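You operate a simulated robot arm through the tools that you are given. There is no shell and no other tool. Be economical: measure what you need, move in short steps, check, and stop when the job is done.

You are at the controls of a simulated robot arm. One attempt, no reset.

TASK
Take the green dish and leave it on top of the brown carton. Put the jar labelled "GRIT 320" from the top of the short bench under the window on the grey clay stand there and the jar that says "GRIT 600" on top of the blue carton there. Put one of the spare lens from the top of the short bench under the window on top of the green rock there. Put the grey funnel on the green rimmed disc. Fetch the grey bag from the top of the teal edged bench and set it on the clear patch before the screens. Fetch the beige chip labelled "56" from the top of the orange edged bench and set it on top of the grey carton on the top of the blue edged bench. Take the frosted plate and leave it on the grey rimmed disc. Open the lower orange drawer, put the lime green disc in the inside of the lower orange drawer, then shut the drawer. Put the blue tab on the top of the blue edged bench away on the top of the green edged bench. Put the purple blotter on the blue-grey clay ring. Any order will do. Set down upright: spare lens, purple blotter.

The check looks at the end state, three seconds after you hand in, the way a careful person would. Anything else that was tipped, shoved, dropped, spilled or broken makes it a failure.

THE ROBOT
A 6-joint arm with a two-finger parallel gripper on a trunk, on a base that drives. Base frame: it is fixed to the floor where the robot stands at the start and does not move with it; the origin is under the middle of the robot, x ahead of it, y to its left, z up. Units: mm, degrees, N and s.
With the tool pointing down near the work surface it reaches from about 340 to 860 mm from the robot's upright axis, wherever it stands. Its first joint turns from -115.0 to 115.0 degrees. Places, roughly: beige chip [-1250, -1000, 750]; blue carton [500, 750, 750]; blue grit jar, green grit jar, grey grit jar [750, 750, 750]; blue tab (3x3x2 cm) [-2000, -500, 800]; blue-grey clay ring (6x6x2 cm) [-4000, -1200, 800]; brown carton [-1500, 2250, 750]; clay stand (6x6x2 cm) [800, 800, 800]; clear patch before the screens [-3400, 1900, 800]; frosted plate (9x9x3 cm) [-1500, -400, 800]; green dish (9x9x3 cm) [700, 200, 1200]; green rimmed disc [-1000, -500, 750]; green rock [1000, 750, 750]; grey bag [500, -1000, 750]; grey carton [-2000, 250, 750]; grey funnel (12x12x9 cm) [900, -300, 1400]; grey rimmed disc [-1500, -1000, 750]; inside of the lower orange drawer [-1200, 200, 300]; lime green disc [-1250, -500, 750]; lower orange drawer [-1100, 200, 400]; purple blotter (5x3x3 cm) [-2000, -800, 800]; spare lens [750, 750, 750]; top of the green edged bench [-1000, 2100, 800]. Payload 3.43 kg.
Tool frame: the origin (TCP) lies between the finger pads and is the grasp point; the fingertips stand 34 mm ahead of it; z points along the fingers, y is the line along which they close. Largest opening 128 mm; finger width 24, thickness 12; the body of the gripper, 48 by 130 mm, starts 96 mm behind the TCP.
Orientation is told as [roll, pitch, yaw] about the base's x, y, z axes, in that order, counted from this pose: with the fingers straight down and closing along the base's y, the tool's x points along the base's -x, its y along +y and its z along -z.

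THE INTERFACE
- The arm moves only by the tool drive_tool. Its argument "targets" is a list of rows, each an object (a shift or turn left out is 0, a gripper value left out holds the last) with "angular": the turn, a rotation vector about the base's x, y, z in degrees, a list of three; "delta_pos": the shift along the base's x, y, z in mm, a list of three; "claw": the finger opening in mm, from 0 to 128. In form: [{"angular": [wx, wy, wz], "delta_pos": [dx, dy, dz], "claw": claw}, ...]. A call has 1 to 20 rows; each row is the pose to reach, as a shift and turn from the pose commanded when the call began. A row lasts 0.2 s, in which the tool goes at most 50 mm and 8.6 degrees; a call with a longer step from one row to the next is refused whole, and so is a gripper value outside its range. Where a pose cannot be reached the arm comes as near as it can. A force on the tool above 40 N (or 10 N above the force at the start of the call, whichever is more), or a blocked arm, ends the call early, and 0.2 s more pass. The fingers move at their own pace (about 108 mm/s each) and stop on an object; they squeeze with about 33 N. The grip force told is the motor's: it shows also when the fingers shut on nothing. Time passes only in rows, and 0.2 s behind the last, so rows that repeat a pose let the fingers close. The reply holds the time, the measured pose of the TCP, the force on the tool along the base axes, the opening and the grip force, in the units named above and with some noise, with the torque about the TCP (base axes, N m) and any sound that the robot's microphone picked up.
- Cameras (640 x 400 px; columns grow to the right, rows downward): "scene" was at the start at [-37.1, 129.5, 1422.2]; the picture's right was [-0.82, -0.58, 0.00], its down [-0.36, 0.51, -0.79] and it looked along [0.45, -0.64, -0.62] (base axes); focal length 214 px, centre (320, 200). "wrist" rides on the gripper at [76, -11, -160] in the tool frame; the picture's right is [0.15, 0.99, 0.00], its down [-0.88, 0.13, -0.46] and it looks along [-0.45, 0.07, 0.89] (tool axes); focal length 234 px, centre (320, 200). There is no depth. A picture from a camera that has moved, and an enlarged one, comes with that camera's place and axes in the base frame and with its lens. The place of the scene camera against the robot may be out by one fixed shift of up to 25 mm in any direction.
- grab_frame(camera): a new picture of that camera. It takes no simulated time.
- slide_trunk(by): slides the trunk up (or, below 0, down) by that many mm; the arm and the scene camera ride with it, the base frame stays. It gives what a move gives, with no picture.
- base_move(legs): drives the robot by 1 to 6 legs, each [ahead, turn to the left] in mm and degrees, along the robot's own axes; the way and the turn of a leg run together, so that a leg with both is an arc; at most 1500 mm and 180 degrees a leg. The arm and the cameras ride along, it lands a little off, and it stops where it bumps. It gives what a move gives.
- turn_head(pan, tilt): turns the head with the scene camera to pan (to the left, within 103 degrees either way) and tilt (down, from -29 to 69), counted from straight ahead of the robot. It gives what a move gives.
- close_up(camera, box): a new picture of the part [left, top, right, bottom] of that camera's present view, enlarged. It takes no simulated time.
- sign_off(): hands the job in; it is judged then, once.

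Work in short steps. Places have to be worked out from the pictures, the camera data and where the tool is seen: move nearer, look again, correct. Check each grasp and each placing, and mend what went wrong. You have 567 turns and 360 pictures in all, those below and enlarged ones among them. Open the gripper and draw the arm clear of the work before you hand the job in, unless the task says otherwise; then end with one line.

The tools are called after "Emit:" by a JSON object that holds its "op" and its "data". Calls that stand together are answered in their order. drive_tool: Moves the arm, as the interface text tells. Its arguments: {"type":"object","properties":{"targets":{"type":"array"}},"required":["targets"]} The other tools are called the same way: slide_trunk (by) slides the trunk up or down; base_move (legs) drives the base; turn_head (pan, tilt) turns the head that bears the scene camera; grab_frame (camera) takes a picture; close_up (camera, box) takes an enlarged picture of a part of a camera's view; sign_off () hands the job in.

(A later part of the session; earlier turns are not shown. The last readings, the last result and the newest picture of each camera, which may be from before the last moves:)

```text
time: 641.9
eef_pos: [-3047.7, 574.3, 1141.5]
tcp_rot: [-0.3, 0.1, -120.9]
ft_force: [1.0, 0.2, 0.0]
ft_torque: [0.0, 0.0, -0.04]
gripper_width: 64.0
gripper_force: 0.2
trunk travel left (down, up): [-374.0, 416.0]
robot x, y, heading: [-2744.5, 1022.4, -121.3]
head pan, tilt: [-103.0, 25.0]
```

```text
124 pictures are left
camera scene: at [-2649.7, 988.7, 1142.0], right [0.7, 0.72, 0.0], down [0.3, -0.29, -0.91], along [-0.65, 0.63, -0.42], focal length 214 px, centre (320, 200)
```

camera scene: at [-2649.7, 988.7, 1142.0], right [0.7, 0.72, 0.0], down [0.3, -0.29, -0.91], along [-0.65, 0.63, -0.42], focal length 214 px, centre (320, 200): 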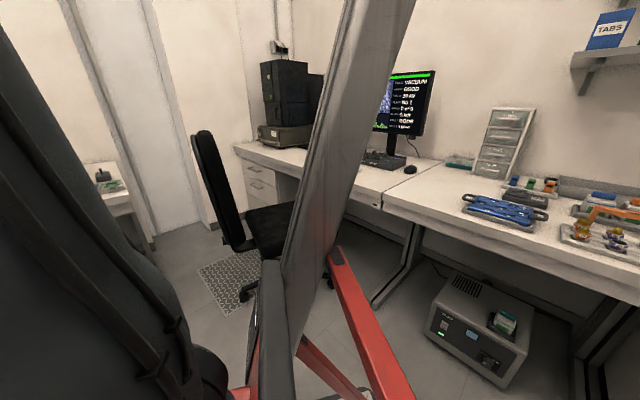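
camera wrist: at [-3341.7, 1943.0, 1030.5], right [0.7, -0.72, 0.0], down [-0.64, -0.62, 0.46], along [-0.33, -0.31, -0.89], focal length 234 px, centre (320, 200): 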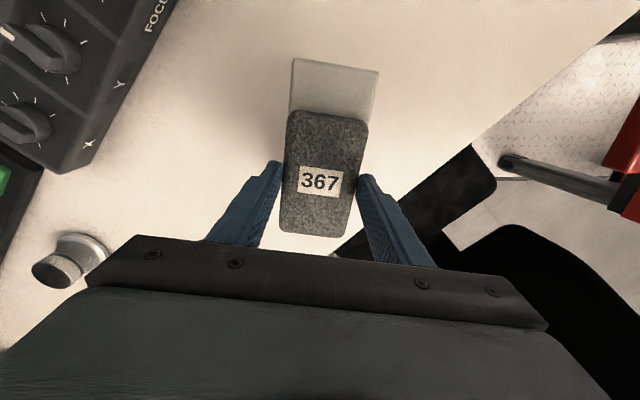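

The chair seems displaced. Go back to the earlier viewpoint to compare exactly.

Emit:
{"op": "base_move", "data": {"legs": [[0, -58], [-150, 0]]}}

Emit:
{"op": "turn_head", "data": {"pan": -35, "tilt": 25}}

Emit:
{"op": "grab_frame", "data": {"camera": "scene"}}

```text
time: 645.8
eef_pos: [-3138.5, 1040.1, 1140.5]
tcp_rot: [-0.4, 0.0, -178.1]
ft_force: [-0.2, -0.3, 0.2]
ft_torque: [-0.01, 0.01, -0.03]
gripper_width: 63.8
gripper_force: 0.1
trunk travel left (down, up): [-374.0, 416.0]
robot x, y, heading: [-2595.6, 1027.0, -178.7]
head pan, tilt: [-103.0, 25.0]
```

```text
time: 647.2
eef_pos: [-3138.1, 1039.8, 1140.8]
tcp_rot: [-0.3, 0.0, -178.2]
ft_force: [0.2, -0.6, -0.2]
ft_torque: [-0.03, 0.0, 0.01]
gripper_width: 64.0
gripper_force: 0.0
trunk travel left (down, up): [-374.0, 416.0]
robot x, y, heading: [-2596.9, 1029.1, -178.5]
head pan, tilt: [-35.0, 25.0]
```

```text
123 pictures are left
camera scene: at [-2676.6, 886.9, 1142.0], right [0.55, 0.83, 0.0], down [0.35, -0.23, -0.91], along [-0.76, 0.5, -0.42], focal length 214 px, centre (320, 200)
```

scene: 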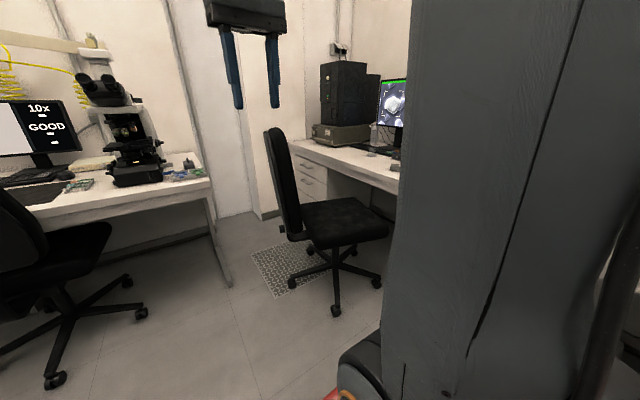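

I shoved the desk chair ~18 cm (and ~13° turned). I'll put it back: original centre ≈(−3430,1660) facing the desk. Drive to (−3450,700) facing it.

Emit:
{"op": "base_move", "data": {"legs": [[0, 19.5], [900, 0], [0, 125], [0, 124]]}}

Emit:
{"op": "turn_head", "data": {"pan": -10, "tilt": 30}}

Emit:
{"op": "grab_frame", "data": {"camera": "scene"}}

Emit:
{"op": "grab_frame", "data": {"camera": "wrist"}}

```text
time: 663.2
eef_pos: [-3370.8, 1240.6, 1142.2]
tcp_rot: [-0.3, 0.1, 87.7]
ft_force: [0.4, 0.3, -0.7]
ft_torque: [0.03, -0.03, -0.03]
gripper_width: 64.0
gripper_force: 0.1
trunk travel left (down, up): [-374.0, 416.0]
robot x, y, heading: [-3423.2, 708.1, 87.2]
head pan, tilt: [-35.0, 25.0]
```

```text
time: 664.0
eef_pos: [-3371.3, 1241.5, 1141.0]
tcp_rot: [-0.4, 0.0, 87.7]
ft_force: [-0.2, 0.7, -0.4]
ft_torque: [0.02, 0.0, 0.02]
gripper_width: 64.0
gripper_force: 0.1
trunk travel left (down, up): [-374.0, 416.0]
robot x, y, heading: [-3425.5, 707.4, 87.0]
head pan, tilt: [-10.0, 30.0]
```

```text
122 pictures are left
camera scene: at [-3603.9, 807.6, 1134.1], right [0.98, -0.22, 0.0], down [-0.11, -0.49, -0.87], along [0.19, 0.84, -0.5], focal length 214 px, centre (320, 200)
```

scene: 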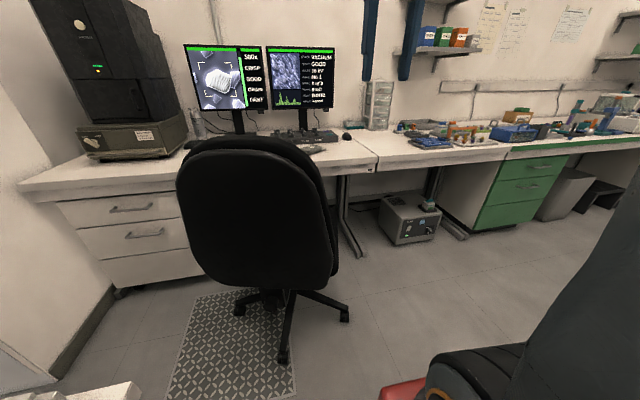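

```text
121 pictures are left
camera wrist: at [-3364.1, 1164.8, 1299.5], right [-0.99, -0.11, 0.0], down [-0.1, 0.88, 0.46], along [-0.04, 0.45, -0.89], focal length 234 px, centre (320, 200)
```

wrist: 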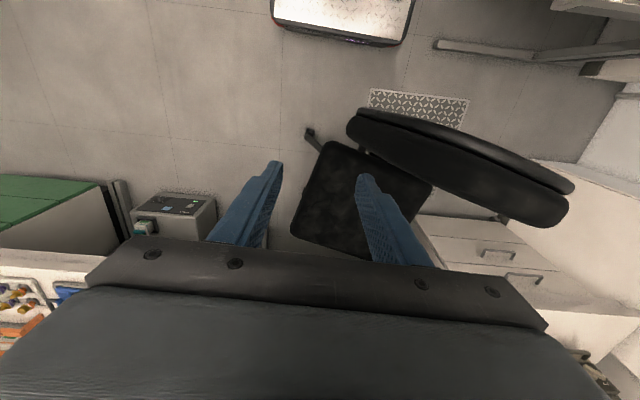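

Look at the chair back closely: move the tool nearer to it.

Emit:
{"op": "drive_tool", "data": {"targets": [{"delta_pos": [-40, -10, 0], "claw": 128}, {"delta_pos": [-80, -20, 0]}, {"delta_pos": [-120, -30, 0]}, {"delta_pos": [-160, -40, 0]}, {"delta_pos": [-160, -40, 0]}]}}

Emit:
{"op": "grab_frame", "data": {"camera": "wrist"}}

Emit:
{"op": "grab_frame", "data": {"camera": "scene"}}

```text
time: 665.2
eef_pos: [-3533.0, 1201.7, 1141.2]
tcp_rot: [-0.3, 0.0, 87.7]
ft_force: [-0.2, 0.1, -0.2]
ft_torque: [0.0, 0.01, -0.01]
gripper_width: 128.0
gripper_force: 0.1
trunk travel left (down, up): [-374.0, 416.0]
robot x, y, heading: [-3422.3, 702.2, 87.2]
head pan, tilt: [-10.0, 30.0]
```

```text
120 pictures are left
camera wrist: at [-3525.7, 1123.9, 1300.4], right [-0.99, -0.11, 0.0], down [-0.1, 0.88, 0.46], along [-0.04, 0.45, -0.89], focal length 234 px, centre (320, 200)
```

wrist: 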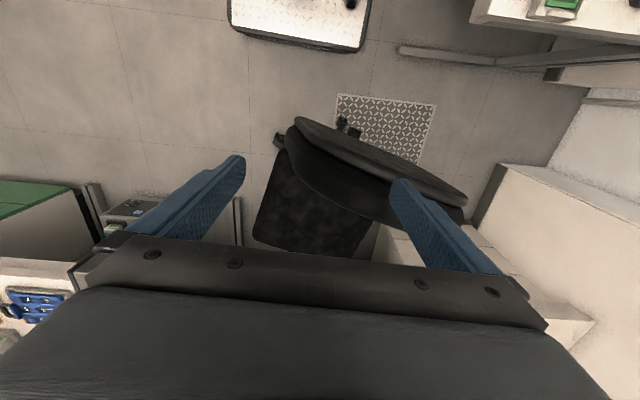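

```text
119 pictures are left
camera scene: at [-3603.9, 807.7, 1134.0], right [0.98, -0.22, 0.0], down [-0.11, -0.49, -0.87], along [0.19, 0.84, -0.5], focal length 214 px, centre (320, 200)
```

scene: 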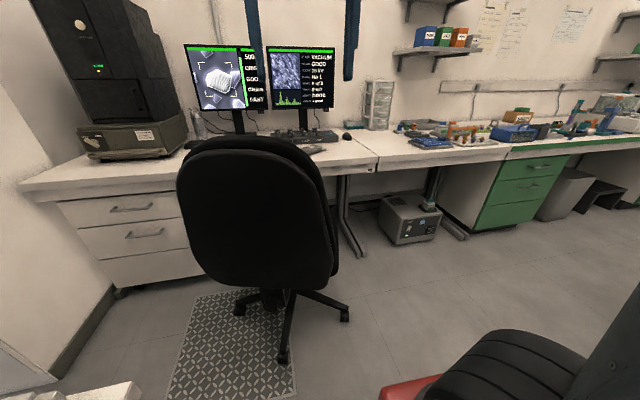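

I'll grip the top of the chair back and drag it back. Rotate the tool so the fingers straddle the back's thickness and move above it.

Emit:
{"op": "drive_tool", "data": {"targets": [{"angular": [0, 0, 8], "delta_pos": [-10, 5, 10]}, {"angular": [0, 0, 16], "delta_pos": [-20, 10, 20]}, {"angular": [0, 0, 24], "delta_pos": [-30, 15, 30]}, {"angular": [0, 0, 32], "delta_pos": [-40, 20, 30]}, {"angular": [0, 0, 40], "delta_pos": [-50, 25, 30]}, {"angular": [0, 0, 48], "delta_pos": [-60, 30, 30]}, {"angular": [0, 0, 56], "delta_pos": [-70, 35, 30]}, {"angular": [0, 0, 64], "delta_pos": [-80, 40, 30]}, {"angular": [0, 0, 72], "delta_pos": [-90, 45, 30]}, {"angular": [0, 0, 79.3], "delta_pos": [-105, 55, 30]}, {"angular": [0, 0, 79.3], "delta_pos": [-105, 55, 30]}]}}

Emit:
{"op": "grab_frame", "data": {"camera": "wrist"}}

Emit:
{"op": "grab_frame", "data": {"camera": "scene"}}

```text
time: 667.6
eef_pos: [-3637.6, 1255.9, 1171.5]
tcp_rot: [-0.3, 0.0, 167.1]
ft_force: [1.0, 0.3, 0.3]
ft_torque: [0.0, -0.02, -0.04]
gripper_width: 128.2
gripper_force: 0.0
trunk travel left (down, up): [-374.0, 416.0]
robot x, y, heading: [-3419.3, 705.2, 87.5]
head pan, tilt: [-10.0, 30.0]
```

```text
118 pictures are left
camera wrist: at [-3561.1, 1249.9, 1330.5], right [-0.08, -1.0, 0.0], down [-0.89, 0.07, 0.46], along [-0.45, 0.04, -0.89], focal length 234 px, centre (320, 200)
```

wrist: 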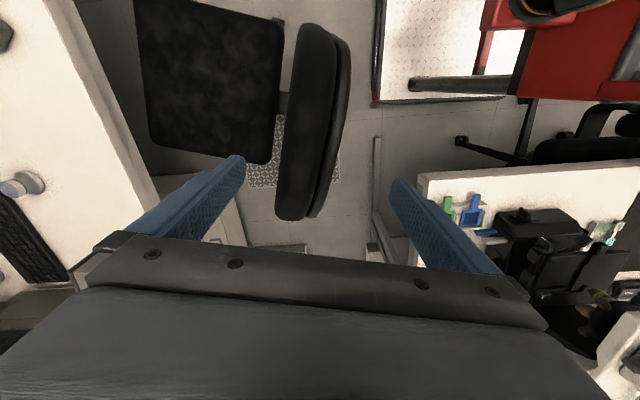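

```text
117 pictures are left
camera scene: at [-3604.0, 807.6, 1134.0], right [0.98, -0.22, 0.0], down [-0.11, -0.49, -0.87], along [0.19, 0.84, -0.5], focal length 214 px, centre (320, 200)
```

scene: 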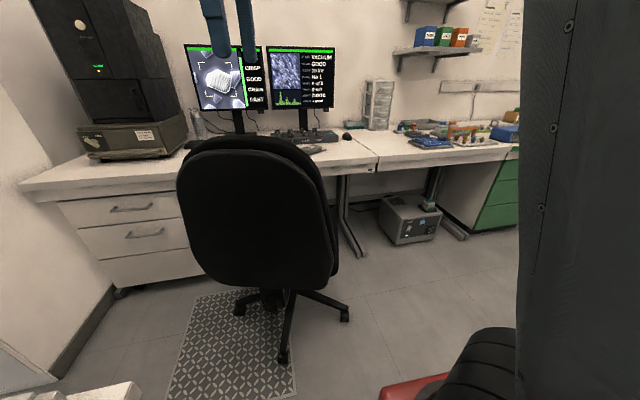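

Back centre is ~+28 mm x, +10 mm y of the axis. Shift and descend in steps with checks.

Emit:
{"op": "drive_tool", "data": {"targets": [{"delta_pos": [28, 10, 0]}, {"delta_pos": [28, 10, -40]}, {"delta_pos": [28, 10, -80]}, {"delta_pos": [28, 10, -100]}, {"delta_pos": [28, 10, -100]}]}}

Emit:
{"op": "grab_frame", "data": {"camera": "wrist"}}

Emit:
{"op": "close_up", "data": {"camera": "scene", "box": [140, 40, 380, 220]}}

```text
time: 668.9
eef_pos: [-3611.0, 1268.7, 1071.1]
tcp_rot: [-0.2, 0.0, 167.0]
ft_force: [-0.3, -0.3, -0.9]
ft_torque: [0.04, -0.02, 0.01]
gripper_width: 128.0
gripper_force: 0.1
trunk travel left (down, up): [-374.0, 416.0]
robot x, y, heading: [-3425.4, 704.8, 87.3]
head pan, tilt: [-10.0, 30.0]
```

```text
116 pictures are left
camera wrist: at [-3533.1, 1260.4, 1230.1], right [-0.08, -1.0, 0.0], down [-0.89, 0.07, 0.46], along [-0.45, 0.04, -0.89], focal length 234 px, centre (320, 200)
```

wrist: 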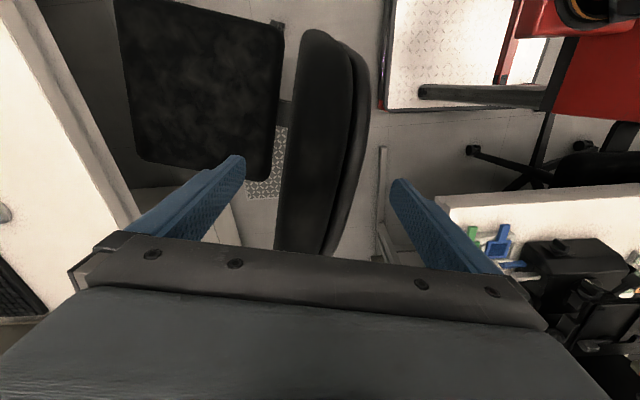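

```text
2.22 times, centred on (260, 130) of scene
camera zoom: at [-3604.0, 807.6, 1134.0], right [0.98, -0.22, 0.0], down [-0.11, -0.49, -0.87], along [0.19, 0.84, -0.5], focal length 477 px, centre (453, 356)
```

zoom: 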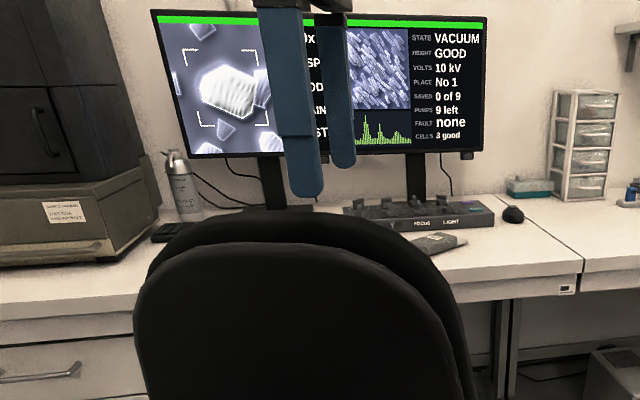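

The back lies between the fingers. Descend 60 mm more.

Emit:
{"op": "drive_tool", "data": {"targets": [{"delta_pos": [0, 0, -20]}, {"delta_pos": [0, 0, -40]}, {"delta_pos": [0, 0, -60]}, {"delta_pos": [0, 0, -60]}]}}

Emit:
{"op": "grab_frame", "data": {"camera": "wrist"}}

Emit:
{"op": "close_up", "data": {"camera": "scene", "box": [140, 40, 380, 220]}}

```text
time: 669.9
eef_pos: [-3608.5, 1267.4, 1011.9]
tcp_rot: [-0.3, 0.0, 167.0]
ft_force: [0.4, 0.5, 0.7]
ft_torque: [0.01, 0.03, 0.01]
gripper_width: 127.9
gripper_force: 0.1
trunk travel left (down, up): [-374.0, 416.0]
robot x, y, heading: [-3424.3, 702.1, 87.3]
head pan, tilt: [-10.0, 30.0]
```

```text
114 pictures are left
camera wrist: at [-3532.7, 1259.6, 1170.4], right [-0.08, -1.0, -0.01], down [-0.89, 0.07, 0.46], along [-0.45, 0.04, -0.89], focal length 234 px, centre (320, 200)
```

wrist: 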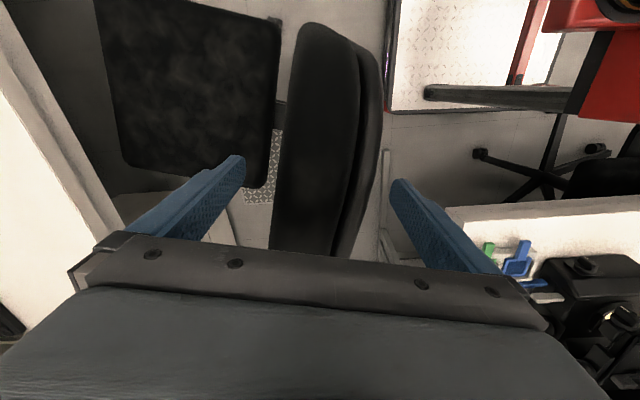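

```text
2.22 times, centred on (260, 130) of scene
camera zoom: at [-3604.0, 807.6, 1134.0], right [0.98, -0.22, 0.0], down [-0.11, -0.49, -0.87], along [0.19, 0.84, -0.5], focal length 477 px, centre (453, 356)
```

zoom: 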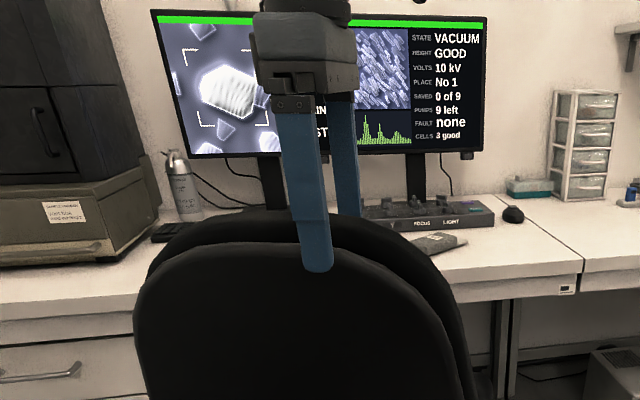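

Fingers straddle the back. Go 25 mm lower and close.

Emit:
{"op": "drive_tool", "data": {"targets": [{"delta_pos": [0, 0, -15]}, {"delta_pos": [0, 0, -30]}, {"delta_pos": [0, 0, -30], "claw": 100}, {"delta_pos": [0, 0, -30], "claw": 60}, {"delta_pos": [0, 0, -30], "claw": 30}, {"delta_pos": [0, 0, -30]}, {"delta_pos": [0, 0, -30]}]}}

Emit:
{"op": "close_up", "data": {"camera": "scene", "box": [140, 40, 380, 220]}}

```text
time: 671.5
eef_pos: [-3608.8, 1266.7, 980.8]
tcp_rot: [-0.2, 0.0, 167.0]
ft_force: [-0.3, -14.3, 0.3]
ft_torque: [2.05, -0.4, -0.65]
gripper_width: 91.8
gripper_force: 33.6
trunk travel left (down, up): [-374.0, 416.0]
robot x, y, heading: [-3422.1, 704.0, 87.1]
head pan, tilt: [-10.0, 30.0]
```

```text
2.22 times, centred on (260, 130) of scene
camera zoom: at [-3604.1, 807.2, 1134.0], right [0.98, -0.22, 0.0], down [-0.11, -0.49, -0.87], along [0.19, 0.85, -0.5], focal length 477 px, centre (453, 356)
```

zoom: 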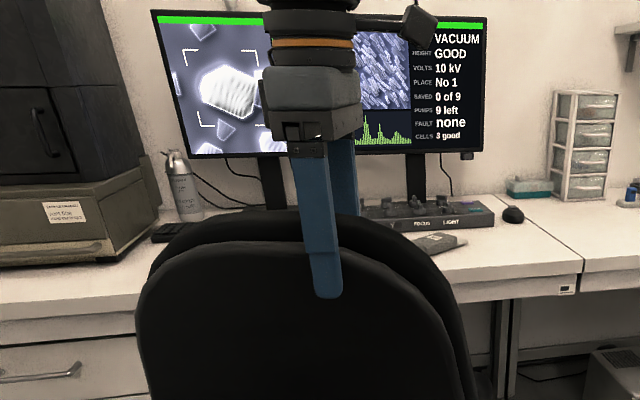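

Back gripped. Drag it +212 mm x, +30 mm y with +13.5° rotation, slowly.

Emit:
{"op": "drive_tool", "data": {"targets": [{"delta_pos": [5, 1, 0], "angular": [0, 0, 0.3]}, {"delta_pos": [12, 2, 0], "angular": [0, 0, 0.8]}, {"delta_pos": [20, 3, 0], "angular": [0, 0, 1.3]}, {"delta_pos": [30, 4, 0], "angular": [0, 0, 1.9]}, {"delta_pos": [40, 5, 0], "angular": [0, 0, 2.6]}, {"delta_pos": [50, 7, 0], "angular": [0, 0, 3.2]}, {"delta_pos": [50, 7, 0], "angular": [0, 0, 3.2]}]}}

Emit:
{"op": "grab_frame", "data": {"camera": "scene"}}

```text
time: 673.0
eef_pos: [-3557.9, 1272.8, 981.8]
tcp_rot: [-0.4, 0.0, 170.3]
ft_force: [-5.8, -6.6, 9.4]
ft_torque: [1.49, -0.02, -0.28]
gripper_width: 90.5
gripper_force: 33.4
trunk travel left (down, up): [-374.0, 416.0]
robot x, y, heading: [-3425.1, 703.7, 87.4]
head pan, tilt: [-10.0, 30.0]
```

```text
111 pictures are left
camera scene: at [-3604.2, 807.1, 1134.1], right [0.98, -0.22, 0.0], down [-0.11, -0.49, -0.87], along [0.19, 0.85, -0.5], focal length 214 px, centre (320, 200)
```

scene: 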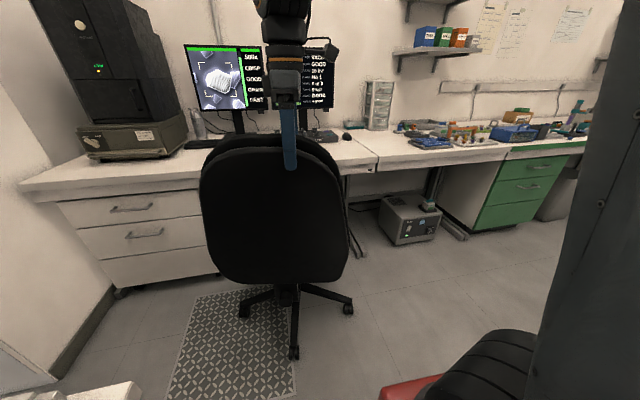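

The chair follows easily. Continue the rest in two parts.

Emit:
{"op": "drive_tool", "data": {"targets": [{"delta_pos": [12, 2, 0], "angular": [0, 0, 0.8]}, {"delta_pos": [25, 3, 0], "angular": [0, 0, 1.6]}, {"delta_pos": [38, 5, 0], "angular": [0, 0, 2.4]}, {"delta_pos": [51, 7, 0], "angular": [0, 0, 3.2]}, {"delta_pos": [64, 9, 0], "angular": [0, 0, 4.0]}, {"delta_pos": [77, 11, 0], "angular": [0, 0, 4.9]}, {"delta_pos": [90, 13, 0], "angular": [0, 0, 5.7]}, {"delta_pos": [103, 14, 0], "angular": [0, 0, 6.5]}, {"delta_pos": [103, 14, 0], "angular": [0, 0, 6.5]}]}}

Emit:
{"op": "grab_frame", "data": {"camera": "scene"}}

```text
time: 675.0
eef_pos: [-3454.9, 1288.8, 979.8]
tcp_rot: [-0.3, 0.0, 176.6]
ft_force: [-5.1, -5.6, -0.4]
ft_torque: [1.78, 0.15, 1.23]
gripper_width: 91.1
gripper_force: 32.8
trunk travel left (down, up): [-374.0, 416.0]
robot x, y, heading: [-3424.1, 703.9, 87.1]
head pan, tilt: [-10.0, 30.0]
```

```text
110 pictures are left
camera scene: at [-3604.3, 807.6, 1134.0], right [0.98, -0.22, 0.0], down [-0.11, -0.49, -0.87], along [0.19, 0.84, -0.5], focal length 214 px, centre (320, 200)
```

scene: 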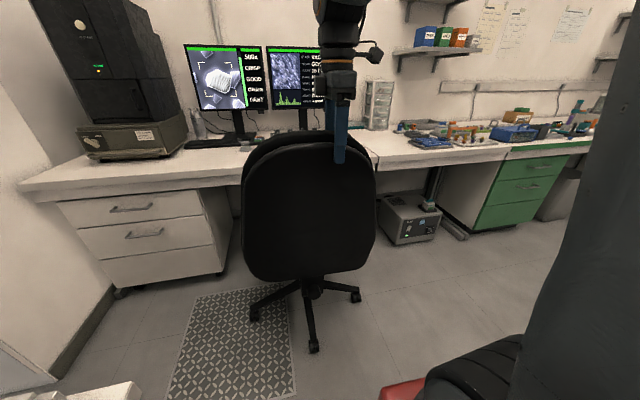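

Wheels show ~70 mm of pure translation left. Drag +70 x, −7 y without rotation.

Emit:
{"op": "drive_tool", "data": {"targets": [{"delta_pos": [10, -1, 0]}, {"delta_pos": [20, -2, 0]}, {"delta_pos": [30, -3, 0]}, {"delta_pos": [40, -4, 0]}, {"delta_pos": [50, -5, 0]}, {"delta_pos": [60, -6, 0]}, {"delta_pos": [68, -7, 0]}, {"delta_pos": [68, -7, 0]}]}}

Emit:
{"op": "grab_frame", "data": {"camera": "scene"}}

```text
time: 676.9
eef_pos: [-3388.3, 1279.9, 981.6]
tcp_rot: [-0.2, 0.0, 176.7]
ft_force: [-11.2, 1.9, 3.8]
ft_torque: [1.7, 0.43, 1.7]
gripper_width: 93.2
gripper_force: 33.3
trunk travel left (down, up): [-374.0, 416.0]
robot x, y, heading: [-3427.9, 705.2, 87.6]
head pan, tilt: [-10.0, 30.0]
```

```text
109 pictures are left
camera scene: at [-3604.8, 807.6, 1134.0], right [0.98, -0.22, 0.0], down [-0.11, -0.49, -0.87], along [0.19, 0.84, -0.5], focal length 214 px, centre (320, 200)
```

scene: 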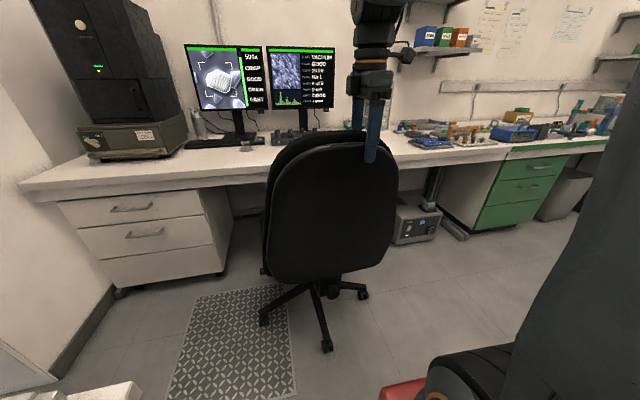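

Within ~15 mm and ~3° of the original. Apply a small −3° correction, then release and retreat upward.

Emit:
{"op": "drive_tool", "data": {"targets": [{"delta_pos": [-3, 0, 0], "angular": [0, 0, -2]}, {"delta_pos": [-6, 0, 0], "angular": [0, 0, -4]}, {"delta_pos": [-6, 0, 0], "angular": [0, 0, -5]}, {"delta_pos": [-6, 0, 0], "angular": [0, 0, -5], "claw": 110}, {"delta_pos": [-6, 0, 0], "angular": [0, 0, -5], "claw": 128}, {"delta_pos": [-6, 0, 0], "angular": [0, 0, -5], "claw": 128}, {"delta_pos": [-6, 0, 45], "angular": [0, 0, -5]}, {"delta_pos": [-6, 0, 90], "angular": [0, 0, -5]}, {"delta_pos": [-6, 0, 135], "angular": [0, 0, -5]}, {"delta_pos": [-6, -20, 175], "angular": [0, 0, -5]}]}}

Emit:
{"op": "grab_frame", "data": {"camera": "scene"}}

```text
time: 679.0
eef_pos: [-3392.9, 1259.7, 1156.0]
tcp_rot: [-0.2, 0.0, 171.7]
ft_force: [0.3, -0.4, -0.4]
ft_torque: [-0.04, 0.03, -0.02]
gripper_width: 128.1
gripper_force: 0.0
trunk travel left (down, up): [-374.0, 416.0]
robot x, y, heading: [-3425.5, 703.7, 87.2]
head pan, tilt: [-10.0, 30.0]
```

```text
108 pictures are left
camera scene: at [-3604.3, 807.9, 1134.0], right [0.98, -0.22, 0.0], down [-0.11, -0.49, -0.87], along [0.19, 0.84, -0.5], focal length 214 px, centre (320, 200)
```

scene: 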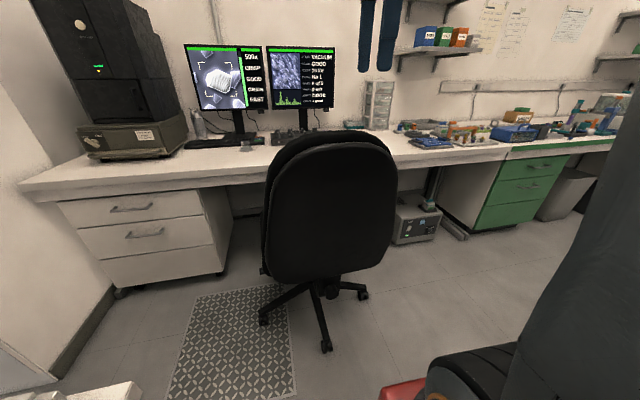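

Check from the original viewpoint.

Emit:
{"op": "base_move", "data": {"legs": [[0, -60], [950, 0], [0, 152]]}}

Emit:
{"op": "turn_head", "data": {"pan": -35, "tilt": 25}}

Emit:
{"op": "grab_frame", "data": {"camera": "scene"}}

```text
time: 692.9
eef_pos: [-3148.1, 1129.3, 1156.8]
tcp_rot: [-0.4, 0.0, -95.0]
ft_force: [1.2, -0.7, 0.2]
ft_torque: [0.0, -0.01, 0.04]
gripper_width: 127.8
gripper_force: 0.2
trunk travel left (down, up): [-374.0, 416.0]
robot x, y, heading: [-2595.3, 1130.9, -179.4]
head pan, tilt: [-10.0, 30.0]
```

```text
time: 693.8
eef_pos: [-3147.9, 1128.1, 1156.3]
tcp_rot: [-0.3, 0.0, -95.0]
ft_force: [-0.4, -0.5, -0.9]
ft_torque: [0.02, -0.03, -0.04]
gripper_width: 127.8
gripper_force: 0.1
trunk travel left (down, up): [-374.0, 416.0]
robot x, y, heading: [-2588.1, 1132.8, -179.5]
head pan, tilt: [-35.0, 25.0]
```

```text
107 pictures are left
camera scene: at [-2671.7, 993.0, 1142.0], right [0.56, 0.83, 0.0], down [0.35, -0.24, -0.91], along [-0.75, 0.51, -0.42], focal length 214 px, centre (320, 200)
```

scene: 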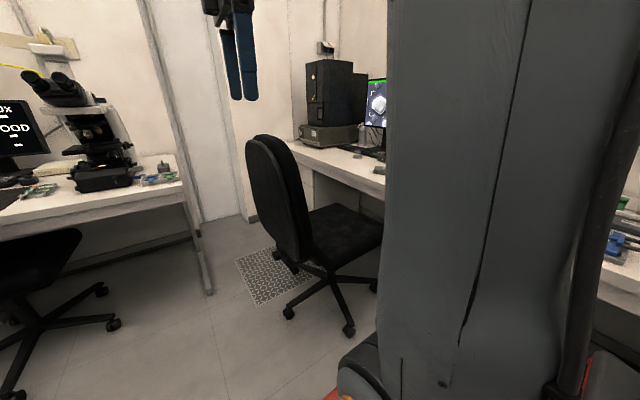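

Remaining error ≈(+30,+24) mm. Go back and nudge the chair once more.

Emit:
{"op": "base_move", "data": {"legs": [[0, 26], [930, 0], [0, 120], [0, 120]]}}

Emit:
{"op": "turn_head", "data": {"pan": -10, "tilt": 30}}

Emit:
{"op": "grab_frame", "data": {"camera": "scene"}}

Emit:
{"op": "grab_frame", "data": {"camera": "wrist"}}

```text
time: 710.0
eef_pos: [-3383.4, 1271.2, 1155.7]
tcp_rot: [-0.2, 0.0, 169.7]
ft_force: [-0.2, -0.7, 0.1]
ft_torque: [0.03, 0.01, 0.0]
gripper_width: 127.8
gripper_force: 0.1
trunk travel left (down, up): [-374.0, 416.0]
robot x, y, heading: [-3432.9, 716.7, 85.3]
head pan, tilt: [-35.0, 25.0]
```

```text
time: 710.9
eef_pos: [-3382.4, 1270.7, 1154.6]
tcp_rot: [-0.2, 0.0, 169.6]
ft_force: [0.2, -1.6, -0.4]
ft_torque: [-0.02, -0.04, 0.01]
gripper_width: 128.1
gripper_force: 0.1
trunk travel left (down, up): [-374.0, 416.0]
robot x, y, heading: [-3430.7, 718.6, 85.3]
head pan, tilt: [-10.0, 30.0]
```

```text
106 pictures are left
camera scene: at [-3608.9, 826.7, 1134.1], right [0.97, -0.25, 0.0], down [-0.13, -0.48, -0.87], along [0.22, 0.84, -0.5], focal length 214 px, centre (320, 200)
```

scene: 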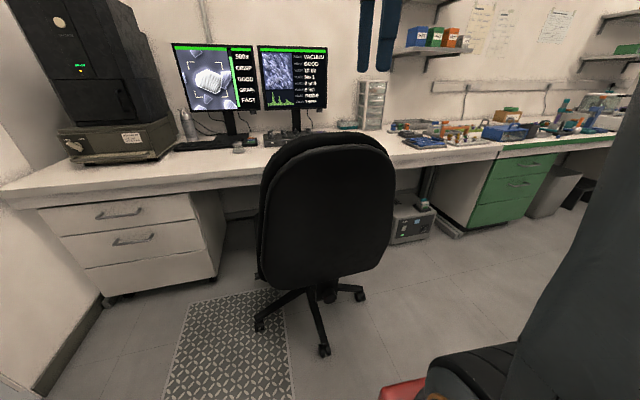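

```text
105 pictures are left
camera wrist: at [-3306.5, 1267.8, 1314.9], right [-0.03, -1.0, 0.0], down [-0.89, 0.03, 0.46], along [-0.46, 0.02, -0.89], focal length 234 px, centre (320, 200)
```

wrist: 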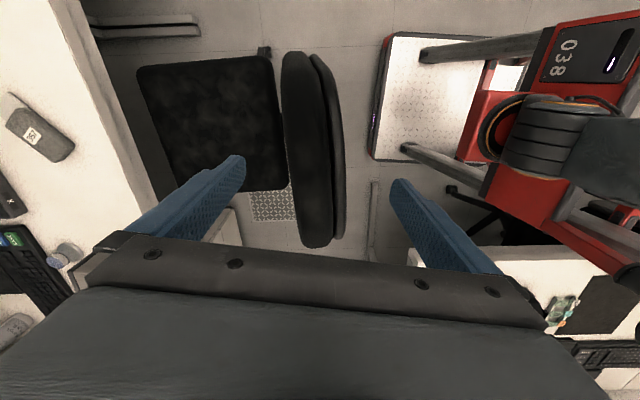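

Chair faces the desk squarely. Align the tool (+10°), descend, grip.

Emit:
{"op": "drive_tool", "data": {"targets": [{"delta_pos": [-10, 5, -20], "angular": [0, 0, 5]}, {"delta_pos": [-15, 10, -55], "angular": [0, 0, 10]}, {"delta_pos": [-15, 10, -95], "angular": [0, 0, 10]}, {"delta_pos": [-15, 10, -135], "angular": [0, 0, 10]}, {"delta_pos": [-15, 10, -170], "angular": [0, 0, 10]}, {"delta_pos": [-15, 10, -174], "angular": [0, 0, 10]}, {"delta_pos": [-15, 10, -174], "angular": [0, 0, 10], "claw": 100}, {"delta_pos": [-15, 10, -174], "angular": [0, 0, 10], "claw": 50}, {"delta_pos": [-15, 10, -174], "angular": [0, 0, 10]}, {"delta_pos": [-15, 10, -174], "angular": [0, 0, 10]}]}}

Emit:
{"op": "grab_frame", "data": {"camera": "scene"}}

```text
time: 713.1
eef_pos: [-3397.8, 1280.6, 982.7]
tcp_rot: [-0.1, 0.0, 179.6]
ft_force: [-0.6, -12.5, 0.5]
ft_torque: [1.99, 0.07, 1.03]
gripper_width: 91.3
gripper_force: 33.4
trunk travel left (down, up): [-374.0, 416.0]
robot x, y, heading: [-3430.9, 715.9, 85.4]
head pan, tilt: [-10.0, 30.0]
```

```text
104 pictures are left
camera scene: at [-3609.0, 826.4, 1134.0], right [0.97, -0.25, 0.0], down [-0.13, -0.48, -0.87], along [0.22, 0.84, -0.5], focal length 214 px, centre (320, 200)
```

scene: 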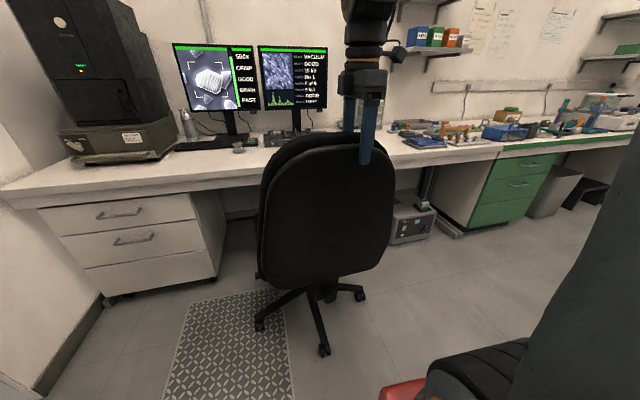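

Drag (+30,+24).

Emit:
{"op": "drive_tool", "data": {"targets": [{"delta_pos": [6, 5, 0]}, {"delta_pos": [12, 10, 0]}, {"delta_pos": [18, 15, 0], "angular": [0, 0, -1]}, {"delta_pos": [24, 20, 0], "angular": [0, 0, -2]}, {"delta_pos": [30, 25, 0], "angular": [0, 0, -2]}, {"delta_pos": [30, 25, 0], "angular": [0, 0, -2]}, {"delta_pos": [30, 25, 0], "angular": [0, 0, -2], "claw": 110}, {"delta_pos": [30, 25, 0], "angular": [0, 0, -2], "claw": 128}, {"delta_pos": [30, 25, 0], "angular": [0, 0, -2]}, {"delta_pos": [30, 25, 45], "angular": [0, 0, -2]}, {"delta_pos": [30, 25, 90], "angular": [0, 0, -2]}, {"delta_pos": [30, 25, 135], "angular": [0, 0, -2]}, {"delta_pos": [30, 10, 170], "angular": [0, 0, -2]}]}}

Emit:
{"op": "base_move", "data": {"legs": [[0, -58], [950, 0], [0, 152]]}}

Emit:
{"op": "turn_head", "data": {"pan": -35, "tilt": 25}}

Emit:
{"op": "grab_frame", "data": {"camera": "scene"}}

```text
time: 715.9
eef_pos: [-3367.9, 1289.9, 1151.6]
tcp_rot: [-0.1, 0.0, 177.7]
ft_force: [0.4, -0.3, 0.0]
ft_torque: [-0.02, 0.01, -0.02]
gripper_width: 128.3
gripper_force: 0.0
trunk travel left (down, up): [-374.0, 416.0]
robot x, y, heading: [-3435.0, 714.5, 85.4]
head pan, tilt: [-10.0, 30.0]
```

```text
time: 729.7
eef_pos: [-3173.5, 1173.9, 1150.9]
tcp_rot: [-0.3, 0.0, -88.2]
ft_force: [0.1, 0.0, 0.2]
ft_torque: [-0.03, -0.03, 0.05]
gripper_width: 128.1
gripper_force: 0.0
trunk travel left (down, up): [-374.0, 416.0]
robot x, y, heading: [-2597.9, 1147.9, 179.5]
head pan, tilt: [-10.0, 30.0]
```

```text
time: 730.6
eef_pos: [-3172.7, 1172.7, 1150.7]
tcp_rot: [-0.3, 0.1, -88.2]
ft_force: [-0.1, 0.5, -0.1]
ft_torque: [0.01, 0.0, -0.01]
gripper_width: 128.0
gripper_force: 0.1
trunk travel left (down, up): [-374.0, 416.0]
robot x, y, heading: [-2598.6, 1148.5, 179.1]
head pan, tilt: [-35.0, 25.0]
```

```text
103 pictures are left
camera scene: at [-2680.6, 1011.2, 1142.0], right [0.58, 0.81, 0.0], down [0.34, -0.25, -0.91], along [-0.74, 0.53, -0.42], focal length 214 px, centre (320, 200)
```

scene: 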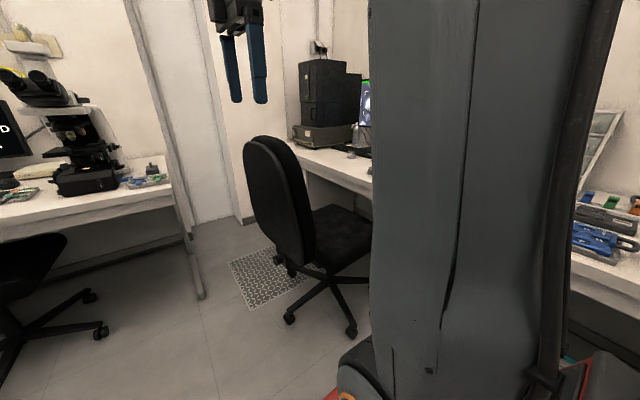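

Chair is back to within ~3 cm and facing the desk; good. Now go to the blotter, staying clear of chair and bench.

Emit:
{"op": "drive_tool", "data": {"targets": [{"angular": [0, 0, -8], "delta_pos": [10, 0, 0], "claw": 64}, {"angular": [0, 0, -16], "delta_pos": [20, 0, 0]}, {"angular": [0, 0, -24], "delta_pos": [30, 0, 0]}, {"angular": [0, 0, -32], "delta_pos": [40, 0, 0]}, {"angular": [0, 0, -40], "delta_pos": [50, 0, 0]}, {"angular": [0, 0, -48], "delta_pos": [60, 0, 0]}, {"angular": [0, 0, -56], "delta_pos": [70, 0, 0]}, {"angular": [0, 0, -64], "delta_pos": [80, 0, 0]}, {"angular": [0, 0, -72], "delta_pos": [80, 0, 0]}, {"angular": [0, 0, -80], "delta_pos": [80, 0, 0]}, {"angular": [0, 0, -88], "delta_pos": [80, 0, 0]}, {"angular": [0, 0, -92], "delta_pos": [80, 0, 0]}]}}

Emit:
{"op": "base_move", "data": {"legs": [[0, 50], [592, 0], [0, 41], [1400, 0], [120, 0], [0, 90]]}}

Emit:
{"op": "turn_head", "data": {"pan": -5, "tilt": 30}}

Emit:
{"op": "grab_frame", "data": {"camera": "scene"}}

```text
time: 733.2
eef_pos: [-3091.3, 1173.1, 1150.7]
tcp_rot: [-0.3, 0.0, 179.6]
ft_force: [0.2, -0.5, 0.0]
ft_torque: [0.04, -0.03, 0.02]
gripper_width: 64.1
gripper_force: 0.0
trunk travel left (down, up): [-374.0, 416.0]
robot x, y, heading: [-2597.1, 1149.1, 179.4]
head pan, tilt: [-35.0, 25.0]
```

```text
time: 751.8
eef_pos: [-2503.1, -859.4, 1151.4]
tcp_rot: [-0.4, -0.1, -1.6]
ft_force: [0.2, 0.5, 1.2]
ft_torque: [0.01, -0.04, 0.0]
gripper_width: 63.9
gripper_force: 0.1
trunk travel left (down, up): [-374.0, 416.0]
robot x, y, heading: [-2996.0, -824.4, -2.1]
head pan, tilt: [-35.0, 25.0]
```

```text
time: 752.8
eef_pos: [-2502.8, -859.6, 1150.3]
tcp_rot: [-0.3, 0.0, -1.6]
ft_force: [0.2, -0.1, -0.7]
ft_torque: [-0.02, 0.01, -0.02]
gripper_width: 63.8
gripper_force: 0.0
trunk travel left (down, up): [-374.0, 416.0]
robot x, y, heading: [-2997.2, -821.4, -1.8]
head pan, tilt: [-5.0, 30.0]
```

```text
102 pictures are left
camera scene: at [-2904.8, -633.9, 1134.0], right [-0.12, -0.99, 0.0], down [-0.5, 0.06, -0.87], along [0.86, -0.11, -0.5], focal length 214 px, centre (320, 200)
```

scene: 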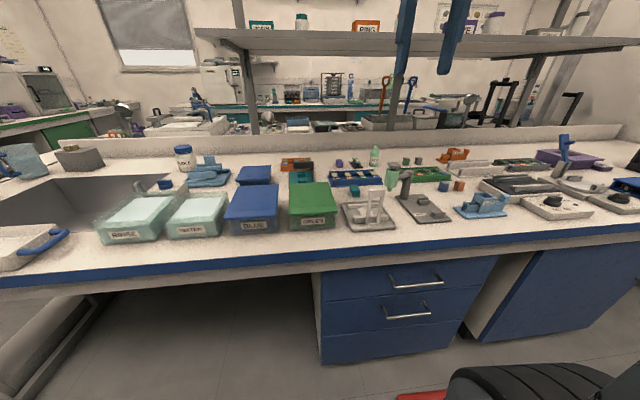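

Drive 140 mm closer, lower trunk 150, extend toward the blotter.

Emit:
{"op": "base_move", "data": {"legs": [[140, 2]]}}

Emit:
{"op": "slide_trunk", "data": {"by": -150}}

Emit:
{"op": "drive_tool", "data": {"targets": [{"delta_pos": [45, 5, 0]}, {"delta_pos": [90, 10, 0]}, {"delta_pos": [135, 15, 0]}, {"delta_pos": [180, 20, 0]}, {"delta_pos": [200, 25, 0]}, {"delta_pos": [200, 25, 0]}]}}

Emit:
{"op": "grab_frame", "data": {"camera": "wrist"}}

Emit:
{"op": "close_up", "data": {"camera": "scene", "box": [280, 110, 480, 235]}}

```text
time: 754.1
eef_pos: [-2360.7, -845.1, 1151.7]
tcp_rot: [-0.3, 0.0, 0.4]
ft_force: [0.3, 0.9, 0.8]
ft_torque: [0.0, -0.01, 0.0]
gripper_width: 64.0
gripper_force: 0.0
trunk travel left (down, up): [-374.0, 416.0]
robot x, y, heading: [-2857.3, -826.1, 0.2]
head pan, tilt: [-5.0, 30.0]
```

```text
time: 755.8
eef_pos: [-2360.5, -844.3, 1000.9]
tcp_rot: [-0.3, -0.1, 0.4]
ft_force: [0.6, 0.5, 0.5]
ft_torque: [-0.06, 0.02, -0.04]
gripper_width: 64.0
gripper_force: 0.1
trunk travel left (down, up): [-224.0, 566.0]
robot x, y, heading: [-2857.5, -827.5, -0.1]
head pan, tilt: [-5.0, 30.0]
```

```text
time: 757.2
eef_pos: [-2159.2, -819.9, 999.5]
tcp_rot: [-0.3, -0.1, 0.4]
ft_force: [0.4, -0.2, 0.0]
ft_torque: [-0.04, -0.01, 0.02]
gripper_width: 64.2
gripper_force: 0.0
trunk travel left (down, up): [-224.0, 566.0]
robot x, y, heading: [-2859.8, -825.7, -0.0]
head pan, tilt: [-5.0, 30.0]
```

```text
101 pictures are left
camera wrist: at [-2235.5, -831.2, 1158.9], right [-0.15, 0.99, 0.0], down [0.88, 0.14, 0.46], along [0.45, 0.07, -0.89], focal length 234 px, centre (320, 200)
```

wrist: 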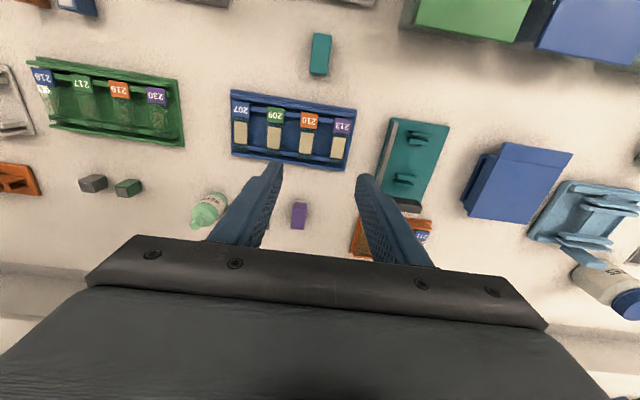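

```text
3.20 times, centred on (380, 172) of scene
camera zoom: at [-2728.0, -633.0, 984.0], right [-0.09, -1.0, 0.0], down [-0.5, 0.04, -0.87], along [0.86, -0.08, -0.5], focal length 686 px, centre (128, 288)
```

zoom: 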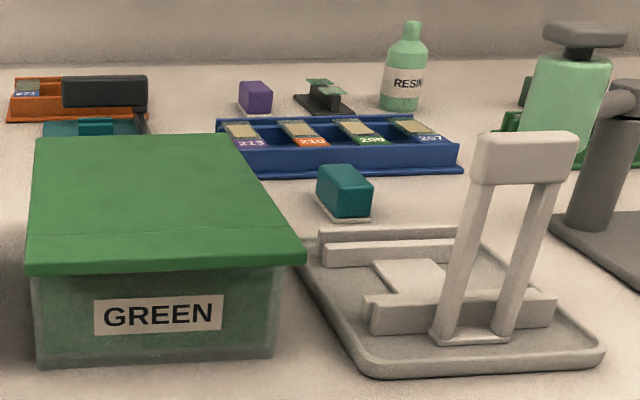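

Blotter at ≈(−2012,−836), ~26 mm wide in y. Lower to z≈900, extend, look.

Emit:
{"op": "drive_tool", "data": {"targets": [{"delta_pos": [0, -4, -35], "claw": 50}, {"delta_pos": [0, -8, -70]}, {"delta_pos": [0, -14, -100]}, {"delta_pos": [40, -15, -105]}, {"delta_pos": [80, -15, -110]}, {"delta_pos": [120, -15, -112]}, {"delta_pos": [147, -15, -112]}, {"delta_pos": [147, -15, -112]}]}}

Emit:
{"op": "close_up", "data": {"camera": "wrist", "box": [220, 80, 420, 230]}}

```text
time: 759.0
eef_pos: [-2015.2, -833.6, 886.1]
tcp_rot: [-0.2, 0.0, 0.4]
ft_force: [-0.9, -0.3, -0.1]
ft_torque: [-0.01, 0.02, 0.01]
gripper_width: 49.9
gripper_force: 0.1
trunk travel left (down, up): [-224.0, 566.0]
robot x, y, heading: [-2854.0, -823.8, 0.1]
head pan, tilt: [-5.0, 30.0]
```

```text
2.67 times, centred on (320, 155) of wrist
camera zoom: at [-2090.2, -844.8, 1044.3], right [-0.15, 0.99, 0.0], down [0.88, 0.14, 0.45], along [0.45, 0.07, -0.89], focal length 624 px, centre (320, 320)
```

zoom: 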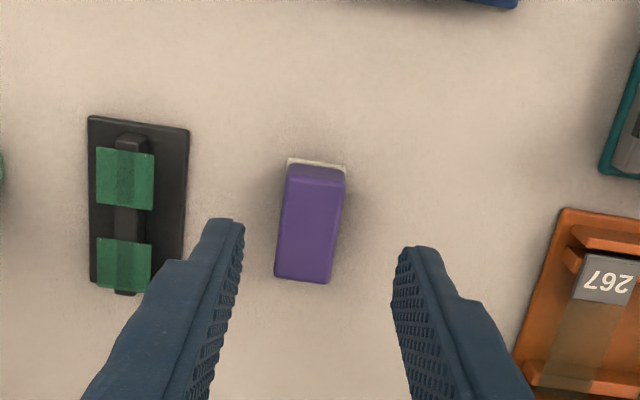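

Aligned; correct (+8,−3), descend to z≈817, grip, lift.

Emit:
{"op": "drive_tool", "data": {"targets": [{"delta_pos": [8, -3, -25]}, {"delta_pos": [8, -3, -50]}, {"delta_pos": [8, -3, -64]}, {"delta_pos": [8, -3, -69]}, {"delta_pos": [8, -3, -69], "claw": 30}, {"delta_pos": [8, -3, -69], "claw": 10}, {"delta_pos": [8, -3, -69]}, {"delta_pos": [8, -3, -69]}, {"delta_pos": [8, -3, -50]}, {"delta_pos": [8, -3, -10]}]}}

Emit:
{"op": "close_up", "data": {"camera": "wrist", "box": [220, 80, 420, 230]}}

Emit:
{"op": "close_up", "data": {"camera": "scene", "box": [280, 70, 440, 200]}}

```text
time: 761.2
eef_pos: [-2005.4, -836.6, 878.7]
tcp_rot: [-0.4, 0.1, 0.4]
ft_force: [-0.5, -0.4, 0.3]
ft_torque: [-0.04, 0.02, 0.0]
gripper_width: 24.9
gripper_force: 33.5
trunk travel left (down, up): [-224.0, 566.0]
robot x, y, heading: [-2859.9, -823.4, -0.2]
head pan, tilt: [-5.0, 30.0]
```

```text
2.67 times, centred on (320, 155) of wrist
camera zoom: at [-2081.8, -848.7, 1036.6], right [-0.15, 0.99, 0.0], down [0.88, 0.14, 0.45], along [0.45, 0.07, -0.89], focal length 624 px, centre (320, 320)
```

zoom: 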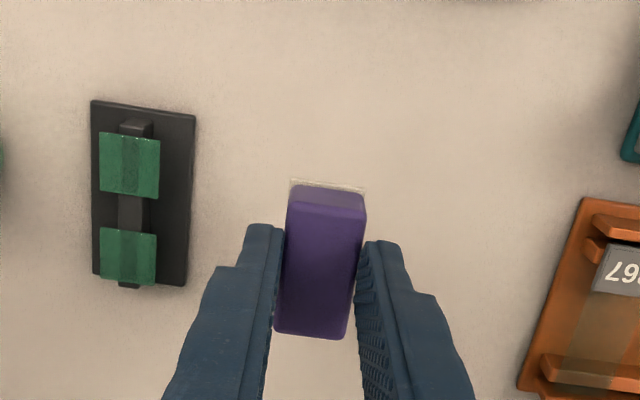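

```text
3.08 times, centred on (360, 135) of scene
camera zoom: at [-2727.8, -633.0, 984.0], right [-0.09, -1.0, 0.0], down [-0.5, 0.04, -0.87], along [0.86, -0.08, -0.5], focal length 660 px, centre (197, 400)
```

zoom: 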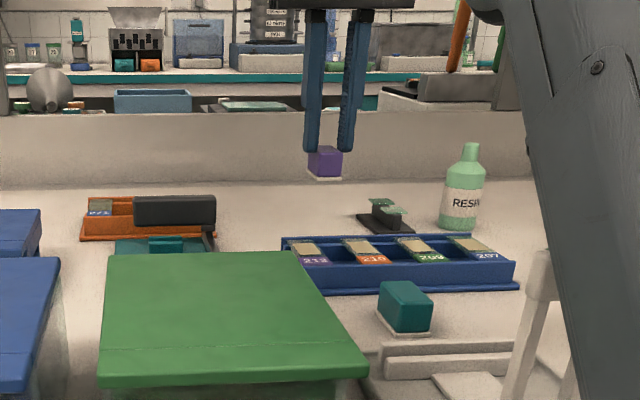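

Blotter held upright. The funnel is visible in the background; zoom to check it.

Emit:
{"op": "close_up", "data": {"camera": "scene", "box": [260, 70, 340, 120]}}

```text
8.00 times, centred on (300, 95) of scene
camera zoom: at [-2727.8, -633.0, 984.0], right [-0.09, -1.0, 0.0], down [-0.5, 0.04, -0.87], along [0.86, -0.08, -0.5], focal length 1716 px, centre (480, 1040)
```

zoom: 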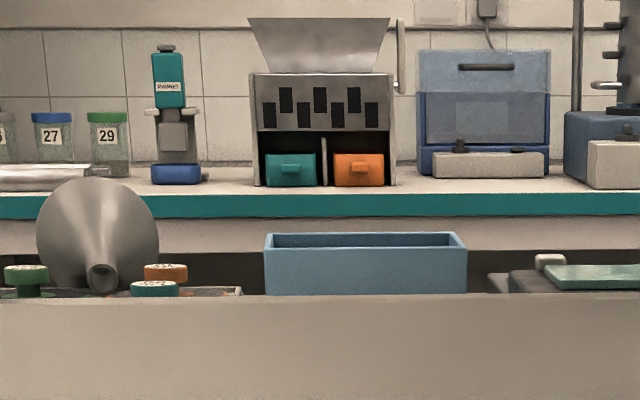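

The funnel has been knocked over (my retreat with the plate). I'll fix it after the blotter. Retract and head to the west bench ring.

Emit:
{"op": "drive_tool", "data": {"targets": [{"delta_pos": [-40, 0, 10]}, {"delta_pos": [-85, 0, 20]}, {"delta_pos": [-130, 0, 30]}, {"delta_pos": [-170, 0, 50]}, {"delta_pos": [-205, 0, 80]}, {"delta_pos": [-240, 0, 110]}, {"delta_pos": [-280, 0, 135]}, {"delta_pos": [-325, 0, 150]}]}}

Emit:
{"op": "slide_trunk", "data": {"by": 150}}

Emit:
{"op": "base_move", "data": {"legs": [[-350, 0], [0, -90], [350, 0], [0, -90]]}}

Emit:
{"op": "turn_head", "data": {"pan": 0, "tilt": 25}}

Emit:
{"op": "grab_frame", "data": {"camera": "scene"}}

```text
time: 763.0
eef_pos: [-2331.2, -838.0, 1027.0]
tcp_rot: [-0.4, 0.1, 0.5]
ft_force: [1.1, -0.4, -0.1]
ft_torque: [0.04, 0.08, -0.02]
gripper_width: 25.0
gripper_force: 33.0
trunk travel left (down, up): [-224.0, 566.0]
robot x, y, heading: [-2859.5, -822.5, -0.1]
head pan, tilt: [-5.0, 30.0]
```

```text
time: 764.8
eef_pos: [-2331.4, -838.3, 1179.3]
tcp_rot: [-0.3, 0.0, 0.4]
ft_force: [0.9, 0.5, -0.8]
ft_torque: [0.0, 0.0, 0.01]
gripper_width: 25.1
gripper_force: 32.4
trunk travel left (down, up): [-374.0, 416.0]
robot x, y, heading: [-2856.2, -825.5, 0.2]
head pan, tilt: [-5.0, 30.0]
```

```text
time: 776.6
eef_pos: [-3740.0, -1156.7, 1178.4]
tcp_rot: [-0.3, 0.0, 179.7]
ft_force: [-0.1, -0.2, -0.9]
ft_torque: [0.01, -0.03, 0.0]
gripper_width: 24.9
gripper_force: 33.2
trunk travel left (down, up): [-374.0, 416.0]
robot x, y, heading: [-3215.9, -1178.0, 179.4]
head pan, tilt: [-5.0, 30.0]
```

```text
time: 777.3
eef_pos: [-3739.9, -1159.0, 1178.4]
tcp_rot: [-0.3, 0.1, 179.7]
ft_force: [-0.4, -0.3, 0.5]
ft_torque: [0.01, -0.01, -0.01]
gripper_width: 24.8
gripper_force: 32.7
trunk travel left (down, up): [-374.0, 416.0]
robot x, y, heading: [-3214.9, -1174.7, 179.4]
head pan, tilt: [0.0, 25.0]
```

```text
95 pictures are left
camera scene: at [-3316.1, -1365.4, 1142.0], right [0.01, 1.0, 0.0], down [0.42, -0.01, -0.91], along [-0.91, 0.01, -0.42], focal length 214 px, centre (320, 200)
```

scene: 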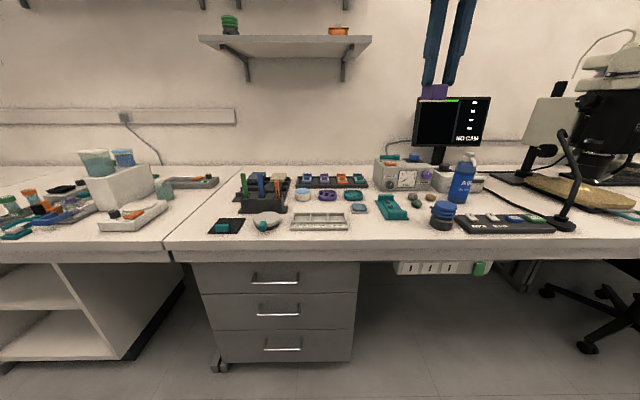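

Zoom on the bench to find the blue-grey clay ring.

Emit:
{"op": "close_up", "data": {"camera": "scene", "box": [200, 150, 460, 250]}}

Emit:
{"op": "grab_frame", "data": {"camera": "wrist"}}

```text
2.46 times, centred on (330, 200) of scene
camera zoom: at [-3316.1, -1365.4, 1142.0], right [0.01, 1.0, 0.0], down [0.42, -0.01, -0.91], along [-0.91, 0.01, -0.42], focal length 528 px, centre (295, 200)
```

zoom: 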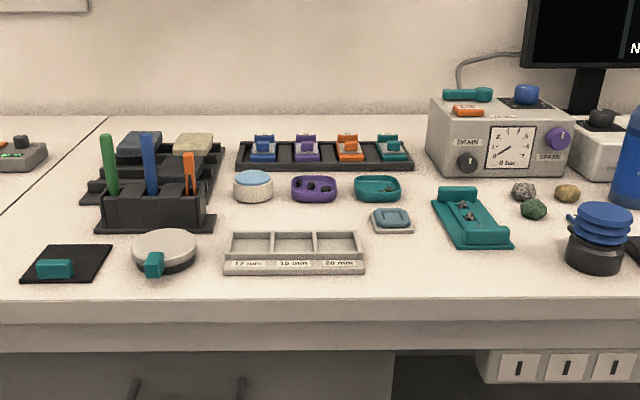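

```text
93 pictures are left
camera wrist: at [-3665.0, -1147.4, 1337.7], right [0.14, -0.99, 0.0], down [-0.88, -0.13, 0.46], along [-0.45, -0.06, -0.89], focal length 234 px, centre (320, 200)
```

wrist: 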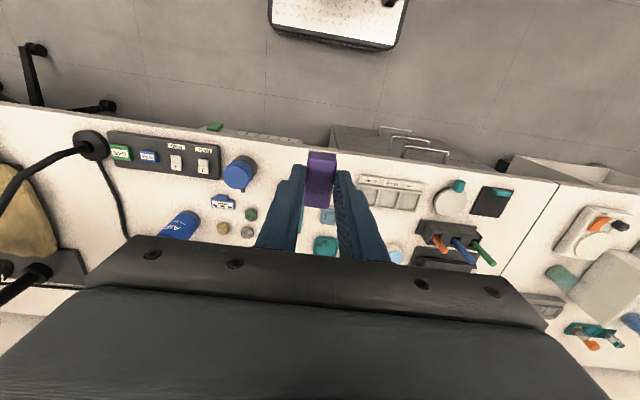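

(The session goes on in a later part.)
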